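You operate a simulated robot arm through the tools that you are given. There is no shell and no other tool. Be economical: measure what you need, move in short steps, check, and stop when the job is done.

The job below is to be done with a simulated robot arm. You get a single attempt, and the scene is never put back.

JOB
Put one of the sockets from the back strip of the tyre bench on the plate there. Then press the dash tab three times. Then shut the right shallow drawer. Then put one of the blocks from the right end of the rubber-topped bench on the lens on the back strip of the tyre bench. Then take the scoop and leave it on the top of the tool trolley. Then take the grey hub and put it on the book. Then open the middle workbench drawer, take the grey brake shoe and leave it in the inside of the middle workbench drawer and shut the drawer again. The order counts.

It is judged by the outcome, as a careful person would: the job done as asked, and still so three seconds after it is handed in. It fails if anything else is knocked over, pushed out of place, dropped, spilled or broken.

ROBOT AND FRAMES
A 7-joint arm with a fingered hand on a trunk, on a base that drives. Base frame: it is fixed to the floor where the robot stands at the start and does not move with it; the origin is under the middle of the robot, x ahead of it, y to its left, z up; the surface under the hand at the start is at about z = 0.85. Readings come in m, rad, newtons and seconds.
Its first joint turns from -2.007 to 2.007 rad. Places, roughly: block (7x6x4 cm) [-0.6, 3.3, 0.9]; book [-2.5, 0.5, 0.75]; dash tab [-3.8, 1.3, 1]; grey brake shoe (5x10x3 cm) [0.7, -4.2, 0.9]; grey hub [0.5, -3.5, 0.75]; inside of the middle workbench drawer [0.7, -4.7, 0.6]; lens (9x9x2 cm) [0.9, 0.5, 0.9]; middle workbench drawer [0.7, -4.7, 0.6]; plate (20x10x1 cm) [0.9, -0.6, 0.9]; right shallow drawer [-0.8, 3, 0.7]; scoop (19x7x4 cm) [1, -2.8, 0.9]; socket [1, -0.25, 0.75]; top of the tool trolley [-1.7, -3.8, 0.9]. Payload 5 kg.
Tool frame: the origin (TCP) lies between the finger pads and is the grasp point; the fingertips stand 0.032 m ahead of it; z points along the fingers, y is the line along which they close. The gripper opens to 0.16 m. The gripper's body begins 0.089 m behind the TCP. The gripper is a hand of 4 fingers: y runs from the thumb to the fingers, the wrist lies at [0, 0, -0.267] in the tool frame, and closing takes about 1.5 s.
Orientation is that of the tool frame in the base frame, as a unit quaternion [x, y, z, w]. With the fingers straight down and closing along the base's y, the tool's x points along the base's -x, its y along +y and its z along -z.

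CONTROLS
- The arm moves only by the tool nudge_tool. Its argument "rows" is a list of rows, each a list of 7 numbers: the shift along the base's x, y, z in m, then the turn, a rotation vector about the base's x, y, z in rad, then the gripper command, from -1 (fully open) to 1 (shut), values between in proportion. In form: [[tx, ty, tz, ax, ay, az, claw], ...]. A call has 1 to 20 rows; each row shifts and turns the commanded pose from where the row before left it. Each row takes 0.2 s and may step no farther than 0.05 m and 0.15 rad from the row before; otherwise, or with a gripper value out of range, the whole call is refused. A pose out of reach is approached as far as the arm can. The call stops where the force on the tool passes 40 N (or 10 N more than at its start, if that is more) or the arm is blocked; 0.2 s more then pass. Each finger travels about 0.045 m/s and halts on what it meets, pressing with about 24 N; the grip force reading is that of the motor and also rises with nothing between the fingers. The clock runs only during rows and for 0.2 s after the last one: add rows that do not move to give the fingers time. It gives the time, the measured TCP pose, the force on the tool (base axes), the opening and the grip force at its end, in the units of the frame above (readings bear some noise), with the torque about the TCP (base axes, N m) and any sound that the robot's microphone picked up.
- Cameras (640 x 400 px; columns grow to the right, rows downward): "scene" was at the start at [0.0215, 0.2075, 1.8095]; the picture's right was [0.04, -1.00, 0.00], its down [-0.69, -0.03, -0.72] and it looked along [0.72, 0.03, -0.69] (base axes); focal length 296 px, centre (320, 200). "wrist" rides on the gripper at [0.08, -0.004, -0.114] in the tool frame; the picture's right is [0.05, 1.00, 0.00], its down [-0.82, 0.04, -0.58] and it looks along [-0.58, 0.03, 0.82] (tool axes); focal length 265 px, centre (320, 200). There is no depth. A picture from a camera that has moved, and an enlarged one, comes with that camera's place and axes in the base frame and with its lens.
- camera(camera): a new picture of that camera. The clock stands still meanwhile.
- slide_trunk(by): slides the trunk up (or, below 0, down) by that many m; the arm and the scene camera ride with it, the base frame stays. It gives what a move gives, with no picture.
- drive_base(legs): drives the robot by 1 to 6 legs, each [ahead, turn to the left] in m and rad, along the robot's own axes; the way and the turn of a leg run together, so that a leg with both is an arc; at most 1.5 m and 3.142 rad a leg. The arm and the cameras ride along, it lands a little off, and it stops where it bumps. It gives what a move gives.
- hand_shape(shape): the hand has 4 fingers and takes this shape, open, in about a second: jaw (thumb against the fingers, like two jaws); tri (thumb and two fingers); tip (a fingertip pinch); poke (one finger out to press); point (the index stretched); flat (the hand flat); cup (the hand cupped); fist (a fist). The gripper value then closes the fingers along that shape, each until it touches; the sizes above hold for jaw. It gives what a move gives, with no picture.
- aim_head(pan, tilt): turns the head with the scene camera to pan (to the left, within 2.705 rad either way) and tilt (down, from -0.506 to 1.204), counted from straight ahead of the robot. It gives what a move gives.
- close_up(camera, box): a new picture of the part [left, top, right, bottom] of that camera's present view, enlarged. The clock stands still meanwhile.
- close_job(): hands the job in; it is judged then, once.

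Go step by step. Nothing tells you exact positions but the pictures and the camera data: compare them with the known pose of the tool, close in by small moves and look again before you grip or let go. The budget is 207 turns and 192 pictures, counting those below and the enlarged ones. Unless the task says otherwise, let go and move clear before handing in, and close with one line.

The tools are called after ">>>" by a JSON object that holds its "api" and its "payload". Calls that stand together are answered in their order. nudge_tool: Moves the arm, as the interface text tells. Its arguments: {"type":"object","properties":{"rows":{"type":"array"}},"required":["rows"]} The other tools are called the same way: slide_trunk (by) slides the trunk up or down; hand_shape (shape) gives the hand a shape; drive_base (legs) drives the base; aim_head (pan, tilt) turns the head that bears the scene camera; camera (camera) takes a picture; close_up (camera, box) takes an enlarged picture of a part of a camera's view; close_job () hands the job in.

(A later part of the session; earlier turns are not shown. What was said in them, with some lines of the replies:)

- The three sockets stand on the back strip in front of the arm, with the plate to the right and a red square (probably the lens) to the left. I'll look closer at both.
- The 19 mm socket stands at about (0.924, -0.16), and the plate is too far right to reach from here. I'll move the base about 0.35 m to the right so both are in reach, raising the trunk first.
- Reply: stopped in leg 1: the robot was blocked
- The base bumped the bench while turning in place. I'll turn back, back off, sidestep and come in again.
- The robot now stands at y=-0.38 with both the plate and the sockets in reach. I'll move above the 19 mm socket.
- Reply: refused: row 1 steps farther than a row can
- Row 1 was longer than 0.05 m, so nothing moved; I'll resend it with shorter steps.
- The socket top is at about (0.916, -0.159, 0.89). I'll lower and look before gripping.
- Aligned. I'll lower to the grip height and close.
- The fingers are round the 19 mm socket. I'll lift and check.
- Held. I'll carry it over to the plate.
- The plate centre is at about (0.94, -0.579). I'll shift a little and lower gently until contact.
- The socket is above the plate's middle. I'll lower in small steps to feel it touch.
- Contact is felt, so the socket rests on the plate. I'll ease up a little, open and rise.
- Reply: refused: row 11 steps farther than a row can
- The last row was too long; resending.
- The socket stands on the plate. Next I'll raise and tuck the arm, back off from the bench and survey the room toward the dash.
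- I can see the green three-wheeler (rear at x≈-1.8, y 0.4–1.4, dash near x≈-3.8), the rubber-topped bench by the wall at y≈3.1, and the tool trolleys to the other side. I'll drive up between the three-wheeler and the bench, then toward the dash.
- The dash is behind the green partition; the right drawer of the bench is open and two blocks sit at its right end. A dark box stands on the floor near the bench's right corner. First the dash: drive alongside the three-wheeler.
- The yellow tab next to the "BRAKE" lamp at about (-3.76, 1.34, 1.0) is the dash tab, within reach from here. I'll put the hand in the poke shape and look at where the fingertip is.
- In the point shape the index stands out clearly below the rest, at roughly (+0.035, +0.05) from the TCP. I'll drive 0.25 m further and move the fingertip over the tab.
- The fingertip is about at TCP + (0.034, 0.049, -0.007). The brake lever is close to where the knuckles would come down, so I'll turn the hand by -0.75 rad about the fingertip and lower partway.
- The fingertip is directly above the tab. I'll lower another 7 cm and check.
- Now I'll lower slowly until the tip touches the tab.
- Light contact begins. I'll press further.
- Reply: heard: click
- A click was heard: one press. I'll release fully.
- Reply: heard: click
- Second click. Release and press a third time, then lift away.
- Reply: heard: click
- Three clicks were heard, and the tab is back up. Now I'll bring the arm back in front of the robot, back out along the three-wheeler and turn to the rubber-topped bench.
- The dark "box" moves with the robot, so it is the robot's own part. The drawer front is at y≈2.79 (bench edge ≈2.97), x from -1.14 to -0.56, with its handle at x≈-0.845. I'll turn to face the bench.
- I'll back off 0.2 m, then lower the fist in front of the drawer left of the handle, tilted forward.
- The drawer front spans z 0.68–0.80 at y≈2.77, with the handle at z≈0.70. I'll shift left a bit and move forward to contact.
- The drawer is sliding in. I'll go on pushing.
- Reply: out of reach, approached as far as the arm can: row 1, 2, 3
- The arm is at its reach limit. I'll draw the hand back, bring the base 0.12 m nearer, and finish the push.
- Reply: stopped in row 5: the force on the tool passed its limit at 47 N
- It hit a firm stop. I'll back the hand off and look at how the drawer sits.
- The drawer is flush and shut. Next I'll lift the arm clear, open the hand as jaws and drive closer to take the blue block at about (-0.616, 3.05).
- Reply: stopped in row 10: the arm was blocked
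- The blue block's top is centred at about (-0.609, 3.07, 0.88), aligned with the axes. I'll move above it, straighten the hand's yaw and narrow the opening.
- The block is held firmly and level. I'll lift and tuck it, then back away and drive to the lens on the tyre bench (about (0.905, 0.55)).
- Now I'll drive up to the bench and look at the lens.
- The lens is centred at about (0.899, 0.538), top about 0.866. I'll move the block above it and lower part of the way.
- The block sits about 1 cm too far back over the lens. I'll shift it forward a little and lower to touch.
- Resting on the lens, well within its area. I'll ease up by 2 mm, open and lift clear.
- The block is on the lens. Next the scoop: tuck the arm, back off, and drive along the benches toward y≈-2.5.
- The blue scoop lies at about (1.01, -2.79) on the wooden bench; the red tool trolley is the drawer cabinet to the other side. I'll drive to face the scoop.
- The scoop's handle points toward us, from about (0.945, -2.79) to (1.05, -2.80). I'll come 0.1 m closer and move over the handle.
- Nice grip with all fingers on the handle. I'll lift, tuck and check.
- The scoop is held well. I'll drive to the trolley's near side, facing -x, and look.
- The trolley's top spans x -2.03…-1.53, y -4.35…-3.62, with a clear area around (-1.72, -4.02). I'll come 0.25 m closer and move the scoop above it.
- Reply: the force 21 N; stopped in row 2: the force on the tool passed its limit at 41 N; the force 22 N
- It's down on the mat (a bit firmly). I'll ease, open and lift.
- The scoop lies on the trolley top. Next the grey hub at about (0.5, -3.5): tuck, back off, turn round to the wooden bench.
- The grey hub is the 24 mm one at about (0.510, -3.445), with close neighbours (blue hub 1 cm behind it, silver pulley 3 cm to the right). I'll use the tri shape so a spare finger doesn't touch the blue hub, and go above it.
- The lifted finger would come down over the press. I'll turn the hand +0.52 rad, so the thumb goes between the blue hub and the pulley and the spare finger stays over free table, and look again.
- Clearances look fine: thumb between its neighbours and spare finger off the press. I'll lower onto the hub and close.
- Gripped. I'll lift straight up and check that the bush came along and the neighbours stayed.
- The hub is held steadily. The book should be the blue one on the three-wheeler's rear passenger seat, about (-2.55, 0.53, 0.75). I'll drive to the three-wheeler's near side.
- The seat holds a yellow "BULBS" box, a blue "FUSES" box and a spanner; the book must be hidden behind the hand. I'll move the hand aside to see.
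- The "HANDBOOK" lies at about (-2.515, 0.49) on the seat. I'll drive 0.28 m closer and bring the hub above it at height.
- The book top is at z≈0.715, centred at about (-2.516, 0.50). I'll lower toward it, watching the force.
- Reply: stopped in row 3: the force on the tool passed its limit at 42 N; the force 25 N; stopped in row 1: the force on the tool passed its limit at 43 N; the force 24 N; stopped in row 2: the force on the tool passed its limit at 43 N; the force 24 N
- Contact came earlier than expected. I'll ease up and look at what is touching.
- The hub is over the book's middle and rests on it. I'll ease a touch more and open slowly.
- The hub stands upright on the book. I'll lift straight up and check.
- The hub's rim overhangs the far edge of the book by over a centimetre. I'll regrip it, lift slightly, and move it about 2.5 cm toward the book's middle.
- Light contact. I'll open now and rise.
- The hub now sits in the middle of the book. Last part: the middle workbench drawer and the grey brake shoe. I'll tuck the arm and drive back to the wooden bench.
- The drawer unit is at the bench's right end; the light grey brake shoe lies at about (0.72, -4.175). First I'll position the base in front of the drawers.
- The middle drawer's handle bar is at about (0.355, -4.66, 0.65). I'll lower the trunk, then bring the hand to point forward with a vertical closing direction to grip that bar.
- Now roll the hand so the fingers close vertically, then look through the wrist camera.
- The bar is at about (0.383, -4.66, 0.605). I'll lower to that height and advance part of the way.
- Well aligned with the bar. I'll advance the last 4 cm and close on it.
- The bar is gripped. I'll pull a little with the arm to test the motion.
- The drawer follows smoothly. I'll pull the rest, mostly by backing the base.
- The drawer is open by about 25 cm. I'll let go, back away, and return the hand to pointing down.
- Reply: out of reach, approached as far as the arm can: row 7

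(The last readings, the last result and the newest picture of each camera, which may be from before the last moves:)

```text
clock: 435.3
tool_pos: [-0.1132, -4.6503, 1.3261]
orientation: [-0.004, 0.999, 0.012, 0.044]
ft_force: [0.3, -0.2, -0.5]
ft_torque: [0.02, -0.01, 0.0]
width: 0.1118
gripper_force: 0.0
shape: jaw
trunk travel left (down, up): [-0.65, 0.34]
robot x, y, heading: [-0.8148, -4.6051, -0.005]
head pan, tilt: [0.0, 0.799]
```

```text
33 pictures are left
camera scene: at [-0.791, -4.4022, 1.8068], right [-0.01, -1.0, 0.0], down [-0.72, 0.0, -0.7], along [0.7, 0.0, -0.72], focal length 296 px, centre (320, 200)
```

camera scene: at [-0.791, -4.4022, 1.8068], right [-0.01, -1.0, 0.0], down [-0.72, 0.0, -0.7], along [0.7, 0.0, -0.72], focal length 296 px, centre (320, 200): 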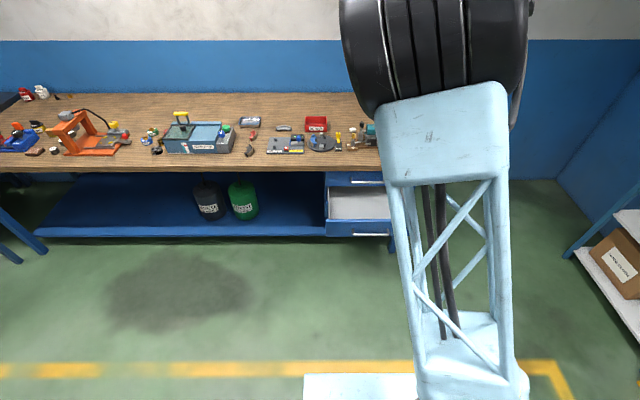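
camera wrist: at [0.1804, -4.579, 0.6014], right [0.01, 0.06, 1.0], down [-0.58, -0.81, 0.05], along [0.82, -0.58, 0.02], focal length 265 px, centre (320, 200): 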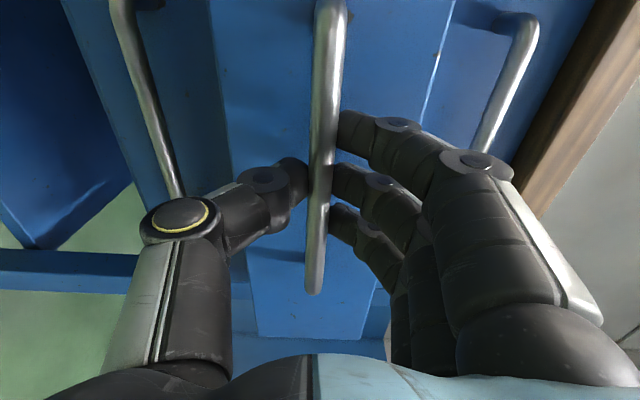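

The drawer stays open. I'll drive to a station at about (-0.05, -4.0), from where both the shoe and the drawer are in reach.

>>> {"api": "drive_base", "payload": {"legs": [[0, 0.82], [0.83, 0], [0, -0.815], [0.2, 0]]}}

>>> {"api": "nudge_tool", "payload": {"rows": [[0, 0, -0.04, 0, 0.088, 0, -0.4], [0, 0, -0.04, 0.0, 0, 0, -0.4], [0, 0, -0.04, 0, 0, 0, -0.4]]}}

>>> {"api": "aim_head", "payload": {"pan": -0.25, "tilt": 0.8}}

>>> {"api": "camera", "payload": {"camera": "scene"}}

>>> {"api": "camera", "payload": {"camera": "wrist"}}

```text
clock: 445.4
tool_pos: [0.6588, -4.0525, 1.3253]
orientation: [-0.001, 0.999, 0.011, 0.043]
ft_force: [-0.4, 0.1, 0.1]
ft_torque: [-0.01, 0.03, 0.0]
width: 0.1118
gripper_force: 0.1
shape: jaw
trunk travel left (down, up): [-0.65, 0.34]
robot x, y, heading: [-0.0418, -4.0056, -0.009]
head pan, tilt: [0.0, 0.799]
```

```text
clock: 446.2
tool_pos: [0.6573, -4.052, 1.2026]
orientation: [-0.001, 1.0, 0.011, 0.0]
ft_force: [-0.1, 0.1, 0.0]
ft_torque: [-0.03, 0.04, -0.03]
width: 0.112
gripper_force: 0.1
shape: jaw
trunk travel left (down, up): [-0.65, 0.34]
robot x, y, heading: [-0.0435, -4.0089, -0.012]
head pan, tilt: [0.0, 0.799]
```

```text
clock: 447.0
tool_pos: [0.6575, -4.0534, 1.2044]
orientation: [-0.001, 1.0, 0.011, 0.0]
ft_force: [-0.3, 0.2, -0.1]
ft_torque: [-0.01, 0.03, -0.01]
width: 0.1119
gripper_force: 0.1
shape: jaw
trunk travel left (down, up): [-0.65, 0.34]
robot x, y, heading: [-0.0402, -4.0006, -0.007]
head pan, tilt: [-0.25, 0.799]
```

```text
32 pictures are left
camera scene: at [-0.0218, -3.8222, 1.8068], right [-0.26, -0.97, 0.0], down [-0.69, 0.18, -0.7], along [0.67, -0.18, -0.72], focal length 296 px, centre (320, 200)
```

scene: 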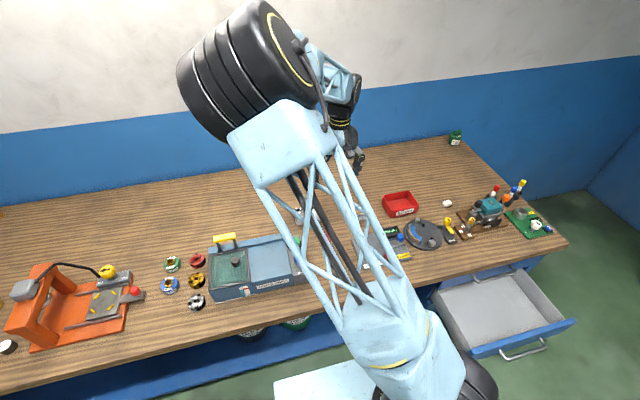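

```text
31 pictures are left
camera wrist: at [0.5762, -4.0595, 1.3185], right [-0.05, 1.0, 0.02], down [0.82, 0.03, 0.58], along [0.58, 0.05, -0.82], focal length 265 px, centre (320, 200)
```

wrist: 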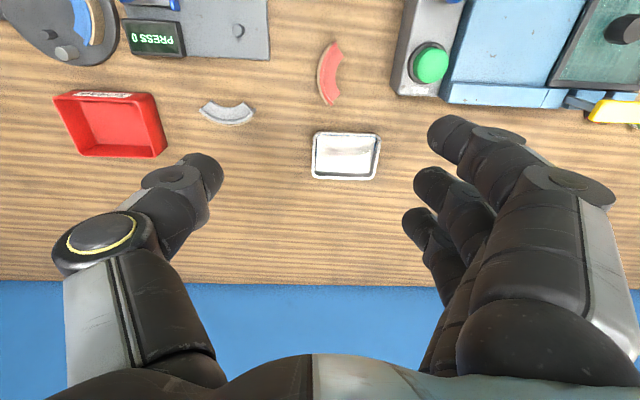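

The grey shoe's middle is at about (0.721, -4.196), its length along y, curved. I'll go above it and turn the hand so that it closes along x.

>>> {"api": "nudge_tool", "payload": {"rows": [[0.006, -0.013, -0.01, 0, 0, -0.143, -0.2], [0.006, -0.013, -0.01, 0, 0, -0.143, -0.2], [0.006, -0.013, -0.01, 0, 0, -0.143, -0.1], [0.006, -0.013, -0.01, 0, 0, -0.143, 0], [0.006, -0.013, -0.01, 0, 0, -0.143, 0], [0.006, -0.013, -0.01, 0, 0, -0.143, 0], [0.006, -0.013, -0.01, 0, 0, -0.143, 0], [0.006, -0.013, -0.01, 0, 0, -0.143, 0], [0.005, -0.013, -0.01, 0, 0, -0.143, 0], [0.005, -0.013, -0.01, 0, 0, -0.143, 0], [0.005, -0.013, -0.01, 0, 0, -0.141, 0], [0, 0, -0.04, 0, 0, 0, 0], [0, 0, -0.04, 0, 0, 0, 0]]}}

>>> {"api": "camera", "payload": {"camera": "wrist"}}

```text
clock: 449.8
tool_pos: [0.7204, -4.1988, 1.0156]
orientation: [0.706, 0.708, 0.008, 0.007]
ft_force: [-0.2, -0.1, 0.1]
ft_torque: [0.03, 0.0, -0.01]
width: 0.0807
gripper_force: 0.1
shape: jaw
trunk travel left (down, up): [-0.65, 0.34]
robot x, y, heading: [-0.0418, -4.0038, -0.009]
head pan, tilt: [-0.25, 0.799]
```

```text
30 pictures are left
camera wrist: at [0.7143, -4.1173, 1.1294], right [1.0, 0.05, 0.02], down [0.03, -0.82, 0.58], along [0.05, -0.58, -0.82], focal length 265 px, centre (320, 200)
```

wrist: 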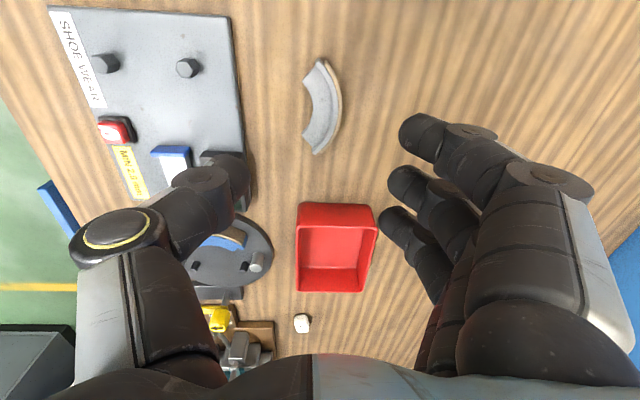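

>>> {"api": "nudge_tool", "payload": {"rows": [[0.012, 0.005, -0.04, 0, 0, 0, 0], [0, 0, -0.04, 0, 0, 0, 0], [0, 0, -0.025, 0, 0, 0, 0]]}}

>>> {"api": "camera", "payload": {"camera": "wrist"}}

```text
clock: 450.6
tool_pos: [0.7338, -4.1915, 0.9088]
orientation: [0.707, 0.707, 0.009, 0.01]
ft_force: [-0.3, 0.1, 0.4]
ft_torque: [0.03, 0.02, 0.0]
width: 0.081
gripper_force: 0.0
shape: jaw
trunk travel left (down, up): [-0.65, 0.34]
robot x, y, heading: [-0.0412, -4.0073, -0.007]
head pan, tilt: [-0.25, 0.799]
```

```text
29 pictures are left
camera wrist: at [0.7276, -4.1104, 1.0234], right [1.0, 0.05, 0.02], down [0.03, -0.82, 0.58], along [0.05, -0.58, -0.82], focal length 265 px, centre (320, 200)
```

wrist: 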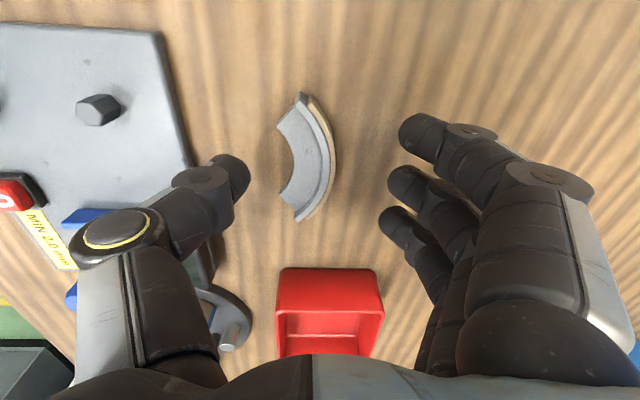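

>>> {"api": "nudge_tool", "payload": {"rows": [[-0.003, 0.005, -0.012, 0, 0, 0, 0], [0, 0, -0.008, 0, 0, 0, 0], [0, 0, 0, 0, 0, 0, 0.3], [0, 0, 0, 0, 0, 0, 0.6], [0, 0, 0, 0, 0, 0, 1], [0, 0, 0, 0, 0, 0, 1], [0, 0, 0, 0, 0, 0, 1], [0, 0, 0, 0, 0, 0, 1], [0, 0, 0, 0, 0, 0, 1]]}}

>>> {"api": "camera", "payload": {"camera": "wrist"}}

```text
clock: 452.6
tool_pos: [0.7312, -4.1859, 0.8922]
orientation: [0.706, 0.708, 0.01, 0.008]
ft_force: [3.4, -2.0, 18.8]
ft_torque: [-0.08, -0.21, 0.12]
width: 0.0138
gripper_force: 24.0
shape: jaw
trunk travel left (down, up): [-0.65, 0.34]
robot x, y, heading: [-0.0418, -4.0079, -0.007]
head pan, tilt: [-0.25, 0.799]
```

```text
28 pictures are left
camera wrist: at [0.724, -4.1051, 1.0064], right [1.0, 0.05, 0.03], down [0.03, -0.81, 0.58], along [0.05, -0.58, -0.81], focal length 265 px, centre (320, 200)
```

wrist: 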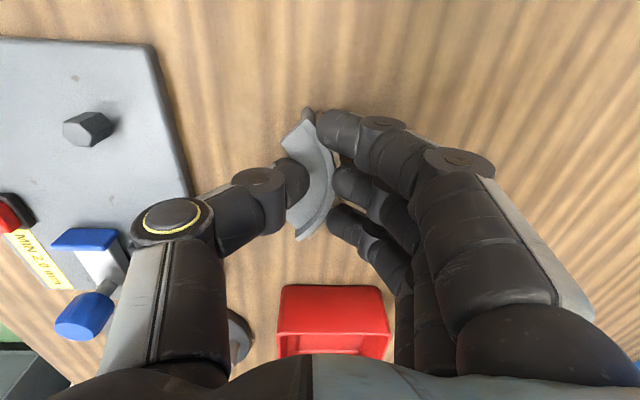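

The shoe is in the grip (fingertips pressing lightly on the bench). I'll lift and check.

>>> {"api": "nudge_tool", "payload": {"rows": [[0, 0, 0.01, 0, 0, 0, 1], [0, 0, 0.03, 0, 0, 0, 1], [0, 0, 0.04, 0, 0, 0, 1], [0, 0, 0.045, 0, 0, 0, 1], [0, 0, 0.045, 0, 0, 0, 1], [0, 0, 0.045, 0, 0, 0, 1]]}}

>>> {"api": "camera", "payload": {"camera": "wrist"}}

```text
clock: 454.0
tool_pos: [0.729, -4.1848, 1.1053]
orientation: [0.706, 0.708, 0.008, 0.008]
ft_force: [0.2, -0.6, -1.7]
ft_torque: [0.04, 0.0, 0.0]
width: 0.0108
gripper_force: 24.2
shape: jaw
trunk travel left (down, up): [-0.65, 0.34]
robot x, y, heading: [-0.0359, -4.0069, -0.011]
head pan, tilt: [-0.25, 0.799]
```

```text
27 pictures are left
camera wrist: at [0.7214, -4.1044, 1.2193], right [1.0, 0.05, 0.02], down [0.03, -0.82, 0.58], along [0.05, -0.58, -0.82], focal length 265 px, centre (320, 200)
```

wrist: 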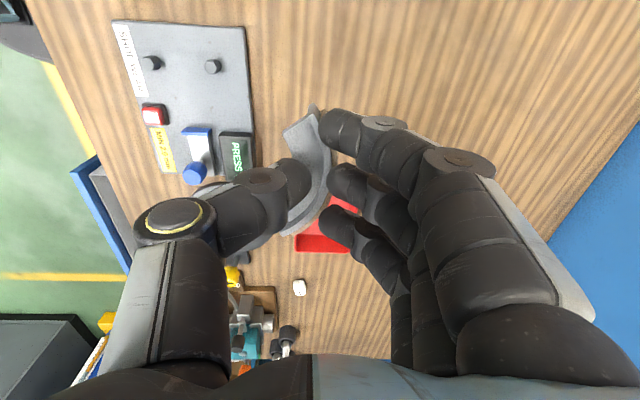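

The shoe is held. I'll carry it over to the open drawer, turning the hand back so its body stays parallel to the bench edge.

>>> {"api": "nudge_tool", "payload": {"rows": [[0, 0, 0.04, 0, 0, 0, 1], [-0.034, -0.034, 0, 0, 0, 0.112, 1], [-0.034, -0.034, 0, 0, 0, 0.112, 1], [-0.034, -0.034, 0, 0, 0, 0.112, 1], [-0.034, -0.034, 0, 0, 0, 0.112, 1], [-0.034, -0.034, 0, 0, 0, 0.112, 1], [-0.034, -0.034, 0, 0, 0, 0.112, 1], [-0.034, -0.034, 0, 0, 0, 0.112, 1], [-0.034, -0.034, 0, 0, 0, 0.112, 1], [-0.034, -0.034, 0, 0, 0, 0.112, 1], [-0.034, -0.034, 0, 0, 0, 0.112, 1], [-0.034, -0.034, 0, 0, 0, 0.112, 1], [-0.034, -0.034, 0, 0, 0, 0.112, 1], [-0.034, -0.034, 0, 0, 0, 0.112, 1], [-0.026, -0.034, 0, 0, 0, 0.112, 1]]}}

>>> {"api": "aim_head", "payload": {"pan": -0.9, "tilt": 0.95}}

>>> {"api": "camera", "payload": {"camera": "wrist"}}

>>> {"api": "camera", "payload": {"camera": "scene"}}

```text
clock: 457.2
tool_pos: [0.259, -4.6636, 1.1428]
orientation: [-0.001, 1.0, 0.014, 0.0]
ft_force: [-0.6, -1.2, -1.6]
ft_torque: [0.03, 0.0, 0.0]
width: 0.0108
gripper_force: 23.8
shape: jaw
trunk travel left (down, up): [-0.65, 0.34]
robot x, y, heading: [-0.0439, -4.0062, -0.013]
head pan, tilt: [-0.25, 0.799]
```

```text
clock: 458.2
tool_pos: [0.2604, -4.6626, 1.1442]
orientation: [-0.001, 1.0, 0.012, 0.0]
ft_force: [0.2, -0.8, -0.9]
ft_torque: [-0.01, 0.01, -0.01]
width: 0.0107
gripper_force: 24.0
shape: jaw
trunk travel left (down, up): [-0.65, 0.34]
robot x, y, heading: [-0.0419, -4.0013, -0.011]
head pan, tilt: [-0.901, 0.949]
```

```text
26 pictures are left
camera wrist: at [0.18, -4.6684, 1.2575], right [-0.05, 1.0, 0.02], down [0.82, 0.03, 0.58], along [0.58, 0.05, -0.82], focal length 265 px, centre (320, 200)
```

wrist: 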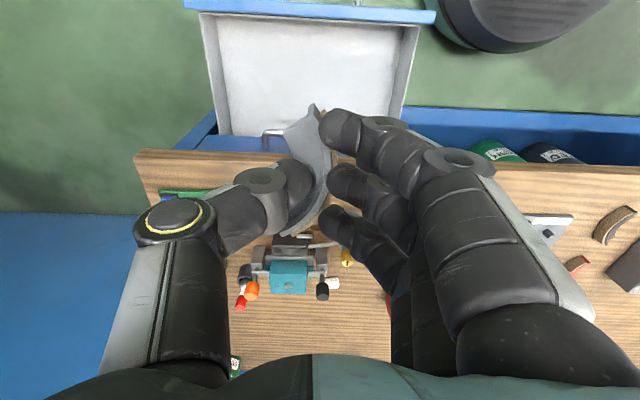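

```text
25 pictures are left
camera scene: at [-0.0552, -3.8599, 1.7954], right [-0.79, -0.61, 0.0], down [-0.5, 0.64, -0.58], along [0.36, -0.46, -0.81], focal length 296 px, centre (320, 200)
```

scene: 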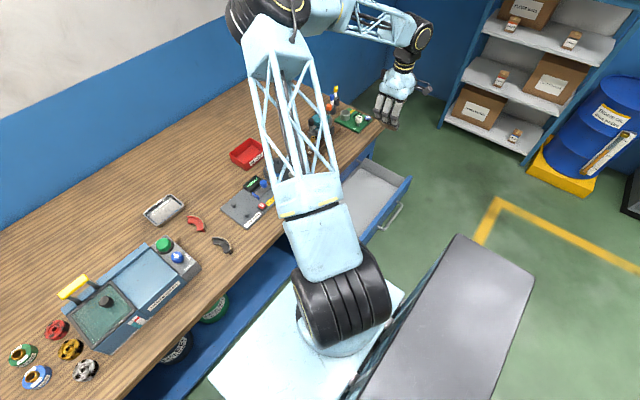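

The hand is above the open drawer (interior x 0.195–0.37 exposed, y -4.83…-4.49). I'll lower the shoe into it.

>>> {"api": "nudge_tool", "payload": {"rows": [[0, 0, -0.045, 0, 0, 0, 1], [0, 0, -0.045, 0, 0, 0, 1], [0, 0, -0.045, 0, 0, 0, 1], [0, 0, -0.045, 0, 0, 0, 1], [0, 0, -0.045, 0, 0, 0, 1], [0, 0, -0.045, 0, 0, 0, 1], [0, 0, -0.045, 0, 0, 0, 1], [0, 0, -0.045, 0, 0, 0, 1], [0, 0, -0.045, 0, 0, 0, 1], [0, 0, -0.035, 0, 0, 0, 1]]}}

>>> {"api": "camera", "payload": {"camera": "wrist"}}

>>> {"api": "close_up", "payload": {"camera": "scene", "box": [320, 60, 460, 250]}}

```text
clock: 460.4
tool_pos: [0.2629, -4.6611, 0.7034]
orientation: [0.001, 1.0, 0.011, -0.001]
ft_force: [1.0, 0.2, -1.4]
ft_torque: [0.03, 0.04, -0.03]
width: 0.0105
gripper_force: 24.0
shape: jaw
trunk travel left (down, up): [-0.65, 0.34]
robot x, y, heading: [-0.0431, -4.008, -0.008]
head pan, tilt: [-0.901, 0.949]
```

```text
24 pictures are left
camera wrist: at [0.1828, -4.6675, 0.8186], right [-0.05, 1.0, 0.02], down [0.82, 0.03, 0.58], along [0.58, 0.05, -0.82], focal length 265 px, centre (320, 200)
```

wrist: 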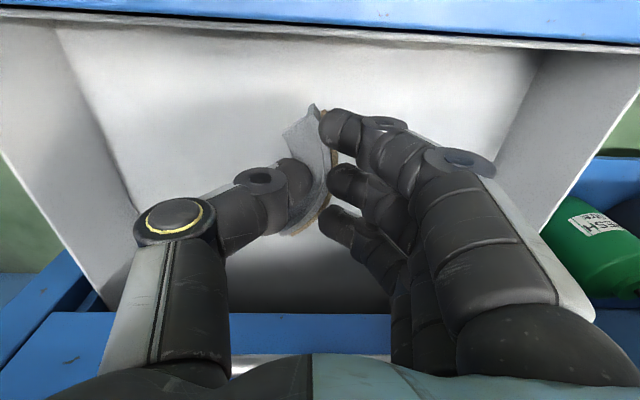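

```text
2.11 times, centred on (390, 155) of scene
camera zoom: at [-0.055, -3.8603, 1.7954], right [-0.79, -0.61, 0.0], down [-0.5, 0.64, -0.58], along [0.36, -0.46, -0.81], focal length 622 px, centre (173, 295)
```

zoom: 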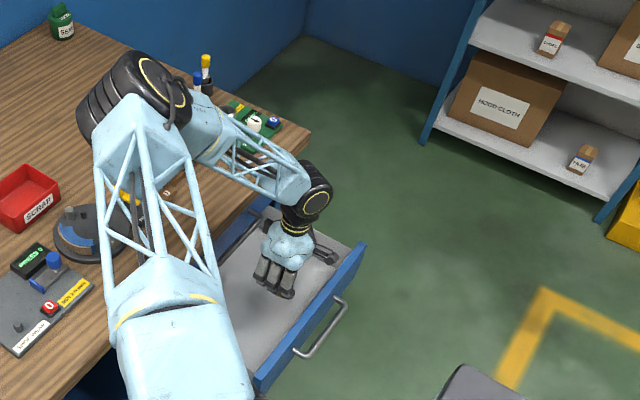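

>>> {"api": "nudge_tool", "payload": {"rows": [[0, 0, -0.025, 0, 0, 0, 1], [0, 0, -0.025, 0, 0, 0, 1], [0, 0, -0.01, 0, 0, 0, 1], [0, 0, 0, 0, 0, 0, 1]]}}

>>> {"api": "camera", "payload": {"camera": "wrist"}}

```text
clock: 461.4
tool_pos: [0.2609, -4.6627, 0.6443]
orientation: [0.0, 1.0, 0.012, 0.0]
ft_force: [0.4, 0.3, -1.5]
ft_torque: [0.01, 0.0, 0.01]
width: 0.0108
gripper_force: 24.3
shape: jaw
trunk travel left (down, up): [-0.65, 0.34]
robot x, y, heading: [-0.0371, -4.0067, -0.01]
head pan, tilt: [-0.901, 0.949]
```

```text
22 pictures are left
camera wrist: at [0.1815, -4.6684, 0.7579], right [-0.05, 1.0, 0.02], down [0.82, 0.03, 0.58], along [0.58, 0.05, -0.82], focal length 265 px, centre (320, 200)
```

wrist: 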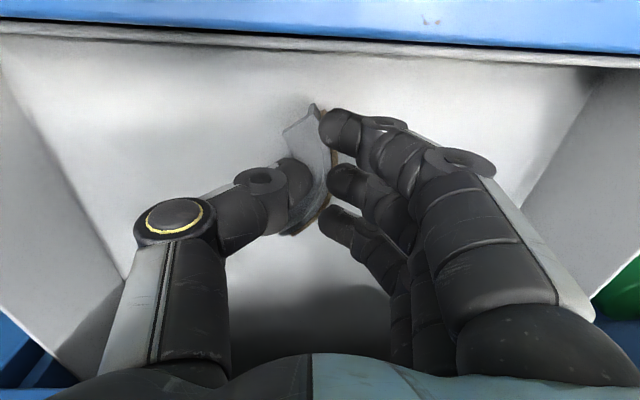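

>>> {"api": "nudge_tool", "payload": {"rows": [[0, 0, -0.006, 0, 0, 0, 1], [0, 0, -0.006, 0, 0, 0, 1], [0, 0, -0.005, 0, 0, 0, 1], [0, 0, 0, 0, 0, 0, 1]]}}

>>> {"api": "nudge_tool", "payload": {"rows": [[0, 0, -0.005, 0, 0, 0, 1], [0, 0, -0.004, 0, 0, 0, 1], [0, 0, 0, 0, 0, 0, 1]]}}

>>> {"api": "nudge_tool", "payload": {"rows": [[0, 0, -0.004, 0, 0, 0, 1], [0, 0, 0, 0, 0, 0, 1]]}}

```text
clock: 462.4
tool_pos: [0.2625, -4.6623, 0.6279]
orientation: [0.0, 1.0, 0.012, -0.001]
ft_force: [0.0, -0.1, -0.9]
ft_torque: [0.06, 0.0, 0.0]
width: 0.0106
gripper_force: 23.3
shape: jaw
trunk travel left (down, up): [-0.65, 0.34]
robot x, y, heading: [-0.0424, -4.0058, -0.01]
head pan, tilt: [-0.901, 0.949]
```

```text
clock: 463.2
tool_pos: [0.2622, -4.664, 0.6185]
orientation: [0.001, 1.0, 0.013, 0.0]
ft_force: [0.3, 1.1, -1.6]
ft_torque: [0.04, 0.02, -0.04]
width: 0.0104
gripper_force: 24.3
shape: jaw
trunk travel left (down, up): [-0.65, 0.34]
robot x, y, heading: [-0.0402, -4.0066, -0.009]
head pan, tilt: [-0.901, 0.949]
```

```text
clock: 463.8
tool_pos: [0.2617, -4.6631, 0.6147]
orientation: [0.0, 1.0, 0.012, -0.001]
ft_force: [-0.3, 0.2, -1.8]
ft_torque: [0.03, 0.05, -0.02]
width: 0.0106
gripper_force: 23.9
shape: jaw
trunk travel left (down, up): [-0.65, 0.34]
robot x, y, heading: [-0.0409, -4.0059, -0.015]
head pan, tilt: [-0.901, 0.949]
```

>>> {"api": "nudge_tool", "payload": {"rows": [[0, 0, -0.005, 0, 0, 0, 1], [0, 0, -0.004, 0, 0, 0, 1], [0, 0, 0, 0, 0, 0, 1]]}}

>>> {"api": "nudge_tool", "payload": {"rows": [[0, 0, -0.005, 0, 0, 0, 1], [0, 0, -0.004, 0, 0, 0, 1], [0, 0, 0, 0, 0, 0, 1]]}}

>>> {"api": "nudge_tool", "payload": {"rows": [[0, 0, -0.005, 0, 0, 0, 1], [0, 0, -0.004, 0, 0, 0, 1], [0, 0, 0, 0, 0, 0, 1]]}}

```text
clock: 464.6
tool_pos: [0.2616, -4.663, 0.6079]
orientation: [0.0, 1.0, 0.011, 0.0]
ft_force: [1.2, 1.3, 28.1]
ft_torque: [-0.07, 0.34, 0.0]
width: 0.0112
gripper_force: 23.6
shape: jaw
trunk travel left (down, up): [-0.65, 0.34]
robot x, y, heading: [-0.0403, -4.006, -0.005]
head pan, tilt: [-0.901, 0.949]
```

```text
clock: 464.9
tool_pos: [0.2625, -4.6634, 0.6089]
orientation: [-0.001, 1.0, 0.01, 0.0]
ft_force: [0.3, 6.9, 22.2]
ft_torque: [0.28, 0.42, -0.08]
width: 0.012
gripper_force: 24.2
shape: jaw
trunk travel left (down, up): [-0.65, 0.34]
robot x, y, heading: [-0.0435, -4.0046, -0.006]
head pan, tilt: [-0.901, 0.949]
stopped in row 1: the force on the tool passed its limit at 45 N (the readings are from after the stop); the commanded pose is now the measured one
```

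```text
clock: 465.2
tool_pos: [0.2625, -4.6649, 0.6079]
orientation: [-0.001, 1.0, 0.01, 0.001]
ft_force: [-0.1, 9.9, 26.3]
ft_torque: [0.41, 0.44, -0.14]
width: 0.012
gripper_force: 23.5
shape: jaw
trunk travel left (down, up): [-0.65, 0.34]
robot x, y, heading: [-0.0406, -4.0059, -0.005]
head pan, tilt: [-0.901, 0.949]
stopped in row 1: the force on the tool passed its limit at 47 N (the readings are from after the stop); the commanded pose is now the measured one
```

On the drawer floor. I'll ease up, open and rise.

>>> {"api": "nudge_tool", "payload": {"rows": [[0, 0, 0.003, 0, 0, 0, 1], [0, 0, 0, 0, 0, 0, 0.7], [0, 0, 0, 0, 0, 0, 0.4], [0, 0, 0, 0, 0, 0, 0.1], [0, 0, 0, 0, 0, 0, 0], [0, 0, 0, 0, 0, 0, 0], [0, 0, 0.02, 0, 0, 0, 0], [0, 0, 0.04, 0, 0, 0, 0], [0, 0, 0.045, 0, 0, 0, 0], [0, 0, 0.045, 0, 0, 0, 0], [0, 0, 0.045, 0, 0, 0, 0], [0, 0, 0.045, 0, 0, 0, 0]]}}

>>> {"api": "camera", "payload": {"camera": "wrist"}}

```text
clock: 467.9
tool_pos: [0.2623, -4.6638, 0.8487]
orientation: [-0.001, 1.0, 0.01, 0.001]
ft_force: [0.4, 0.3, -0.8]
ft_torque: [0.0, 0.01, 0.0]
width: 0.0796
gripper_force: 0.0
shape: jaw
trunk travel left (down, up): [-0.65, 0.34]
robot x, y, heading: [-0.0377, -4.0082, -0.01]
head pan, tilt: [-0.901, 0.949]
```

```text
21 pictures are left
camera wrist: at [0.1822, -4.6699, 0.9635], right [-0.05, 1.0, 0.02], down [0.81, 0.03, 0.58], along [0.58, 0.05, -0.82], focal length 265 px, centre (320, 200)
```

wrist: 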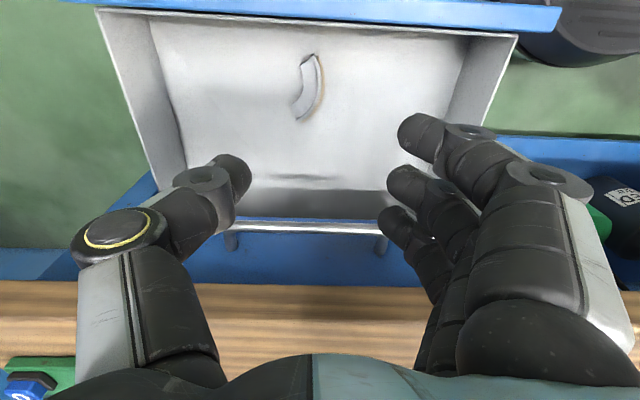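

The shoe lies in the drawer. I'll raise and tuck the arm, then return the base to the position in front of the drawer to push it shut.

>>> {"api": "nudge_tool", "payload": {"rows": [[0, 0, 0.045, 0, 0, 0, 0], [0, 0, 0.045, 0, 0, 0, 0], [0, 0, 0.045, 0, 0, 0, 0], [0, 0, 0.045, 0, 0, 0, 0], [0, 0, 0.045, 0, 0, 0, 0], [0, 0, 0.045, 0, 0, 0, 0], [0, 0, 0.045, 0, 0, 0, 0], [0.018, 0.044, 0, 0, 0, 0, 0], [0.018, 0.044, 0, 0, 0, 0, 0], [0.018, 0.044, 0, 0, 0, 0, 0], [0.018, 0.044, 0, 0, 0, 0, 0], [0.018, 0.044, 0, 0, 0, 0, 0], [0.018, 0.044, 0, 0, 0, 0, 0], [0.018, 0.044, 0, 0, 0, 0, 0], [0.018, 0.044, 0, 0, 0, 0, 0], [0.018, 0.044, 0, 0, 0, 0, 0], [0.018, 0.044, 0, 0, 0, 0, 0], [0.018, 0.044, 0, 0, 0, 0, 0], [0.018, 0.044, 0, 0, 0, 0, 0]]}}

>>> {"api": "nudge_tool", "payload": {"rows": [[0.018, 0.044, 0, 0, 0, 0, 0], [0.018, 0.044, 0, 0, 0, 0, 0], [0.018, 0.034, 0, 0, 0, 0, 0]]}}

>>> {"api": "drive_base", "payload": {"legs": [[-0.2, 0], [0, 0.82], [-0.83, 0], [0, -0.81]]}}

>>> {"api": "hand_shape", "payload": {"shape": "fist"}}

>>> {"api": "aim_head", "payload": {"pan": 0.0, "tilt": 0.7}}

>>> {"api": "camera", "payload": {"camera": "scene"}}

```text
clock: 471.9
tool_pos: [0.4769, -4.1344, 1.164]
orientation: [0.0, 1.0, 0.009, 0.0]
ft_force: [0.8, 0.5, -0.2]
ft_torque: [-0.02, -0.01, -0.04]
width: 0.0796
gripper_force: 0.1
shape: jaw
trunk travel left (down, up): [-0.65, 0.34]
robot x, y, heading: [-0.0432, -4.0063, -0.012]
head pan, tilt: [-0.901, 0.949]
```

```text
clock: 472.6
tool_pos: [0.5302, -4.0123, 1.1629]
orientation: [-0.001, 1.0, 0.008, -0.001]
ft_force: [0.3, -0.3, -0.5]
ft_torque: [-0.01, 0.0, 0.0]
width: 0.0794
gripper_force: 0.1
shape: jaw
trunk travel left (down, up): [-0.65, 0.34]
robot x, y, heading: [-0.0411, -4.0105, -0.016]
head pan, tilt: [-0.901, 0.949]
```

```text
clock: 482.7
tool_pos: [-0.245, -4.6105, 1.1633]
orientation: [-0.009, 1.0, 0.01, 0.0]
ft_force: [0.2, -0.1, -0.7]
ft_torque: [-0.02, -0.02, 0.05]
width: 0.0796
gripper_force: 0.0
shape: jaw
trunk travel left (down, up): [-0.65, 0.34]
robot x, y, heading: [-0.8193, -4.6154, 0.006]
head pan, tilt: [-0.901, 0.949]
```

```text
clock: 483.6
tool_pos: [-0.2452, -4.6106, 1.1638]
orientation: [-0.01, 1.0, 0.01, 0.0]
ft_force: [-0.5, -0.2, -0.3]
ft_torque: [-0.01, 0.04, 0.02]
width: 0.0
gripper_force: 0.0
shape: fist
trunk travel left (down, up): [-0.65, 0.34]
robot x, y, heading: [-0.8142, -4.6125, 0.01]
head pan, tilt: [-0.901, 0.949]
```

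```text
clock: 484.8
tool_pos: [-0.2454, -4.6098, 1.1628]
orientation: [-0.009, 1.0, 0.009, 0.001]
ft_force: [-0.8, 0.4, -0.5]
ft_torque: [-0.01, -0.02, 0.0]
width: 0.0
gripper_force: 0.1
shape: fist
trunk travel left (down, up): [-0.65, 0.34]
robot x, y, heading: [-0.8182, -4.6129, 0.008]
head pan, tilt: [0.0, 0.7]
```

```text
20 pictures are left
camera scene: at [-0.7947, -4.4084, 1.815], right [0.01, -1.0, 0.0], down [-0.64, 0.0, -0.76], along [0.76, 0.01, -0.64], focal length 296 px, centre (320, 200)
```

scene: 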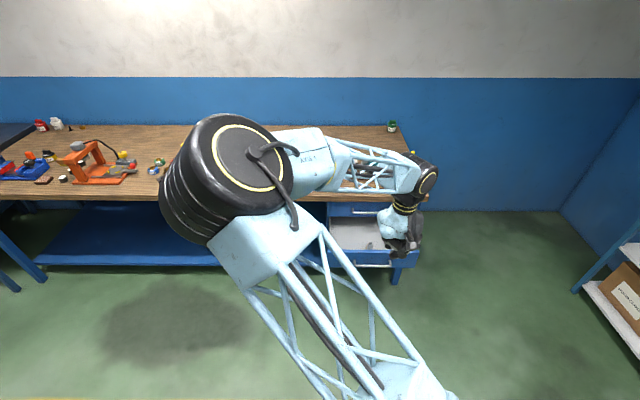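

I'll lower the trunk and point the fist forward toward the handle.

>>> {"api": "slide_trunk", "payload": {"by": -0.25}}

>>> {"api": "nudge_tool", "payload": {"rows": [[0.014, -0.0045, -0.028, 0, -0.143, 0, 1], [0.014, -0.0045, -0.028, 0, -0.143, 0, 1], [0.014, -0.0045, -0.028, 0, -0.143, 0, 1], [0.014, -0.0045, -0.028, 0, -0.143, 0, 1], [0.014, -0.0045, -0.028, 0, -0.143, 0, 1], [0.014, -0.0045, -0.028, 0, -0.143, 0, 1], [0.014, -0.0045, -0.028, 0, -0.143, 0, 1], [0.014, -0.0045, -0.028, 0, -0.143, 0, 1], [0.014, -0.0045, -0.028, 0, -0.143, 0, 1], [0.014, -0.0045, -0.028, 0, -0.143, 0, 1], [0.014, -0.0045, -0.028, 0, -0.141, 0, 1]]}}

>>> {"api": "camera", "payload": {"camera": "wrist"}}

>>> {"api": "camera", "payload": {"camera": "scene"}}

```text
clock: 487.4
tool_pos: [-0.2457, -4.6102, 0.9132]
orientation: [-0.009, 1.0, 0.01, 0.0]
ft_force: [0.7, 0.0, -0.9]
ft_torque: [-0.03, -0.01, 0.03]
width: 0.0001
gripper_force: 0.0
shape: fist
trunk travel left (down, up): [-0.4, 0.59]
robot x, y, heading: [-0.8186, -4.6135, 0.007]
head pan, tilt: [0.0, 0.7]
```

```text
clock: 489.8
tool_pos: [-0.0901, -4.6584, 0.6063]
orientation: [-0.013, 0.706, 0.0, 0.708]
ft_force: [-0.1, 0.1, 0.8]
ft_torque: [0.01, 0.08, -0.03]
width: 0.0001
gripper_force: 0.1
shape: fist
trunk travel left (down, up): [-0.4, 0.59]
robot x, y, heading: [-0.8176, -4.6114, 0.009]
head pan, tilt: [0.0, 0.7]
```

```text
19 pictures are left
camera wrist: at [-0.2032, -4.666, 0.5253], right [-0.02, 1.0, -0.07], down [-0.58, 0.05, 0.81], along [0.81, 0.06, 0.58], focal length 265 px, centre (320, 200)
```

wrist: 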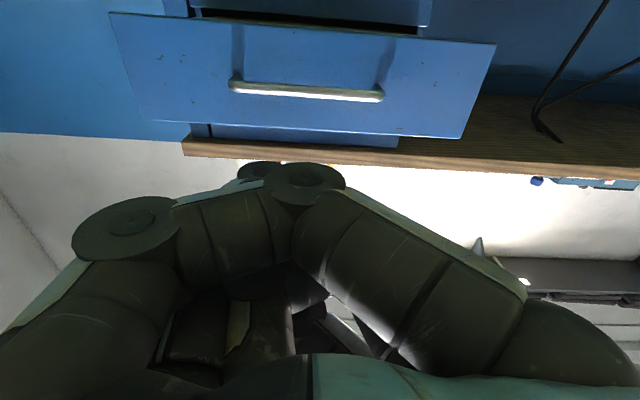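

```text
18 pictures are left
camera scene: at [-0.7951, -4.4083, 1.5652], right [0.01, -1.0, 0.0], down [-0.64, -0.01, -0.76], along [0.76, 0.01, -0.64], focal length 296 px, centre (320, 200)
```

scene: 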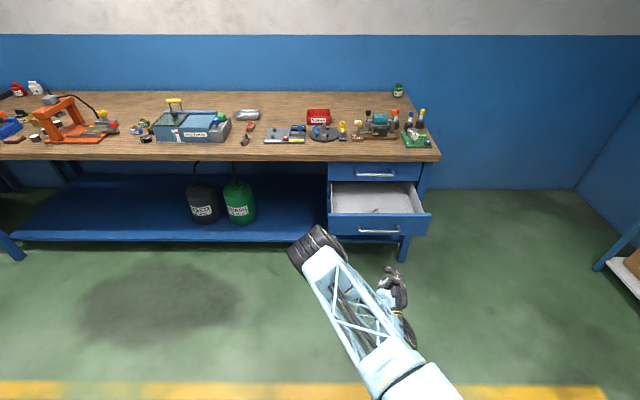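

Aligned with the handle. I'll drive 0.15 m ahead and then push with the arm.

>>> {"api": "drive_base", "payload": {"legs": [[0.15, 0]]}}

>>> {"api": "nudge_tool", "payload": {"rows": [[0.02, 0, 0, 0, 0, 0, 1], [0.02, 0, 0, 0, 0, 0, 1], [0.02, 0, 0, 0, 0, 0, 1], [0.02, 0, 0, 0, 0, 0, 1], [0.02, 0, 0, 0, 0, 0, 1], [0.02, 0, 0, 0, 0, 0, 1], [0.02, 0, 0, 0, 0, 0, 1]]}}

>>> {"api": "camera", "payload": {"camera": "scene"}}

```text
clock: 491.2
tool_pos: [0.0588, -4.6582, 0.6058]
orientation: [-0.014, 0.707, 0.001, 0.707]
ft_force: [-0.7, 0.3, -0.2]
ft_torque: [0.01, 0.02, 0.03]
width: 0.0
gripper_force: 0.0
shape: fist
trunk travel left (down, up): [-0.4, 0.59]
robot x, y, heading: [-0.6726, -4.6104, 0.011]
head pan, tilt: [0.0, 0.7]
```

```text
clock: 492.8
tool_pos: [0.2003, -4.6556, 0.6067]
orientation: [-0.014, 0.707, 0.0, 0.707]
ft_force: [-0.1, 0.6, -0.7]
ft_torque: [0.01, 0.0, -0.02]
width: 0.0
gripper_force: 0.2
shape: fist
trunk travel left (down, up): [-0.4, 0.59]
robot x, y, heading: [-0.6675, -4.611, 0.009]
head pan, tilt: [0.0, 0.7]
```

```text
17 pictures are left
camera scene: at [-0.6463, -4.4071, 1.565], right [0.01, -1.0, 0.0], down [-0.64, -0.01, -0.76], along [0.76, 0.01, -0.64], focal length 296 px, centre (320, 200)
```

scene: 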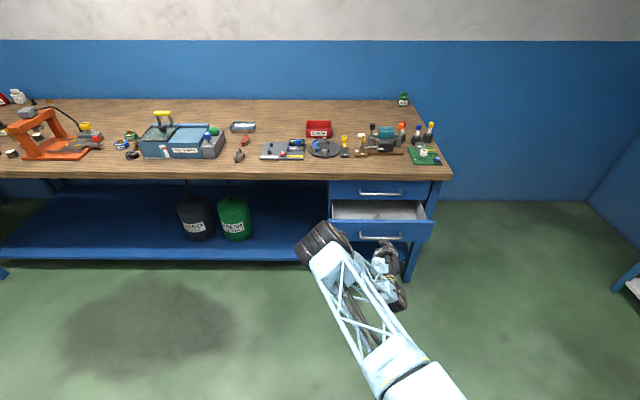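

>>> {"api": "nudge_tool", "payload": {"rows": [[0.02, 0, 0, 0, 0, 0, 1], [0.02, 0, 0, 0, 0, 0, 1], [0.02, 0, 0, 0, 0, 0, 1], [0.02, 0, 0, 0, 0, 0, 1], [0.02, 0, 0, 0, 0, 0, 1], [0.02, 0, 0, 0, 0, 0, 1], [0.015, 0, 0, 0, 0, 0, 1]]}}

>>> {"api": "camera", "payload": {"camera": "scene"}}

```text
clock: 494.4
tool_pos: [0.3352, -4.6564, 0.6056]
orientation: [-0.014, 0.707, 0.001, 0.707]
ft_force: [-0.6, 0.5, -0.1]
ft_torque: [0.0, 0.0, -0.04]
width: 0.0
gripper_force: 0.1
shape: fist
trunk travel left (down, up): [-0.4, 0.59]
robot x, y, heading: [-0.6699, -4.6085, 0.008]
head pan, tilt: [0.0, 0.7]
```

```text
16 pictures are left
camera scene: at [-0.6462, -4.4071, 1.565], right [0.01, -1.0, 0.0], down [-0.64, -0.01, -0.76], along [0.76, 0.01, -0.64], focal length 296 px, centre (320, 200)
```

scene: 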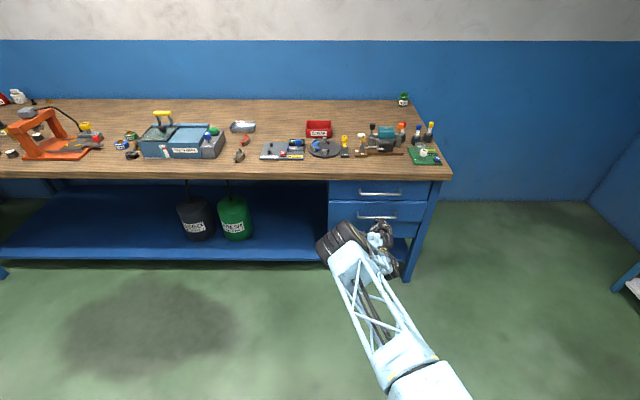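

Almost shut. I'll push on gently until it stops.

>>> {"api": "nudge_tool", "payload": {"rows": [[0.01, 0, 0, 0, 0, 0, 1], [0.01, 0, 0, 0, 0, 0, 1], [0.01, 0, 0, 0, 0, 0, 1], [0.01, 0, 0, 0, 0, 0, 1], [0.01, 0, 0, 0, 0, 0, 1], [0.01, 0, 0, 0, 0, 0, 1]]}}

>>> {"api": "close_up", "payload": {"camera": "scene", "box": [310, 160, 450, 290]}}

```text
clock: 495.3
tool_pos: [0.3619, -4.6648, 0.5999]
orientation: [-0.011, 0.709, -0.005, 0.705]
ft_force: [-27.0, 0.1, 3.4]
ft_torque: [-0.02, -0.09, -0.05]
width: 0.0001
gripper_force: 0.1
shape: fist
trunk travel left (down, up): [-0.4, 0.59]
robot x, y, heading: [-0.6704, -4.6122, 0.009]
head pan, tilt: [0.0, 0.7]
stopped in row 4: the force on the tool passed its limit at 74 N (the readings are from after the stop); the commanded pose is now the measured one
```

```text
3.08 times, centred on (380, 225) of scene
camera zoom: at [-0.6478, -4.407, 1.565], right [0.01, -1.0, 0.0], down [-0.64, 0.0, -0.77], along [0.77, 0.0, -0.64], focal length 910 px, centre (135, 123)
```

zoom: 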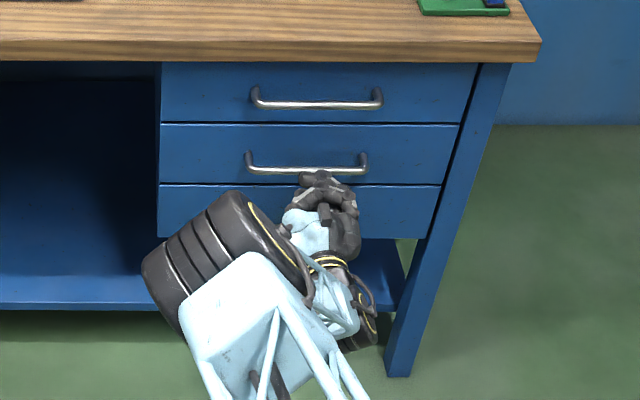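

The drawer is flush with its neighbours. I'll back the hand off and make a last check.

>>> {"api": "nudge_tool", "payload": {"rows": [[-0.03, 0, 0, 0, 0, 0, 1], [-0.04, 0, 0, 0, 0, 0, 1], [-0.04, 0, 0, 0, 0, 0, 1], [-0.04, 0, 0, 0, 0, 0, 1], [-0.04, 0, 0, 0, 0, 0, 1]]}}

>>> {"api": "drive_base", "payload": {"legs": [[-0.25, 0]]}}

>>> {"api": "camera", "payload": {"camera": "scene"}}

>>> {"api": "close_up", "payload": {"camera": "scene", "box": [220, 90, 460, 270]}}

```text
clock: 496.5
tool_pos: [0.1723, -4.6625, 0.6016]
orientation: [-0.012, 0.708, -0.003, 0.706]
ft_force: [-0.2, -0.8, -1.0]
ft_torque: [-0.03, -0.01, -0.02]
width: 0.0
gripper_force: 0.1
shape: fist
trunk travel left (down, up): [-0.4, 0.59]
robot x, y, heading: [-0.6696, -4.6099, 0.004]
head pan, tilt: [0.0, 0.7]
```

```text
clock: 498.3
tool_pos: [-0.0737, -4.6659, 0.6017]
orientation: [-0.01, 0.709, -0.004, 0.706]
ft_force: [0.7, -1.1, -0.2]
ft_torque: [-0.01, -0.03, -0.02]
width: 0.0001
gripper_force: 0.0
shape: fist
trunk travel left (down, up): [-0.4, 0.59]
robot x, y, heading: [-0.9163, -4.6111, 0.002]
head pan, tilt: [0.0, 0.7]
```

```text
14 pictures are left
camera scene: at [-0.8924, -4.4084, 1.5651], right [0.0, -1.0, 0.0], down [-0.64, 0.0, -0.76], along [0.76, 0.0, -0.64], focal length 296 px, centre (320, 200)
```

scene: 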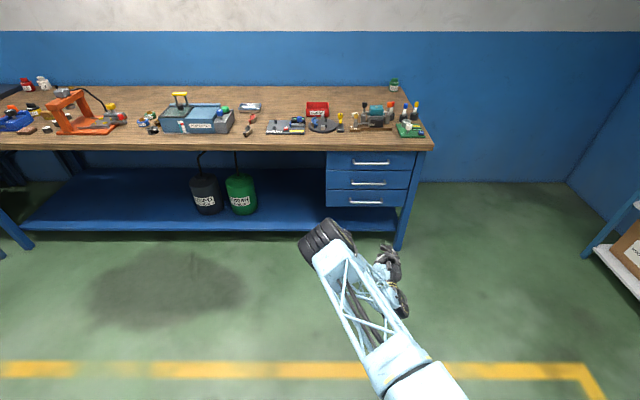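

```text
2.22 times, centred on (340, 180) of scene
camera zoom: at [-0.8924, -4.4084, 1.5651], right [0.0, -1.0, 0.0], down [-0.64, 0.0, -0.76], along [0.76, 0.0, -0.64], focal length 657 px, centre (276, 244)
```

zoom: 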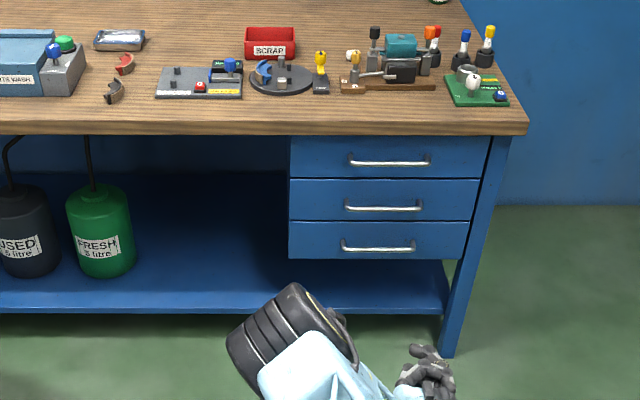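

The middle drawer is shut with the shoe inside, the bench is undisturbed and the hand is clear; I'm handing the job in.

>>> {"api": "close_job", "payload": {}}

```text
The job is handed in.
```

I finished all seven steps in the order you gave and handed the job in; I saw nothing else knocked over or moved.
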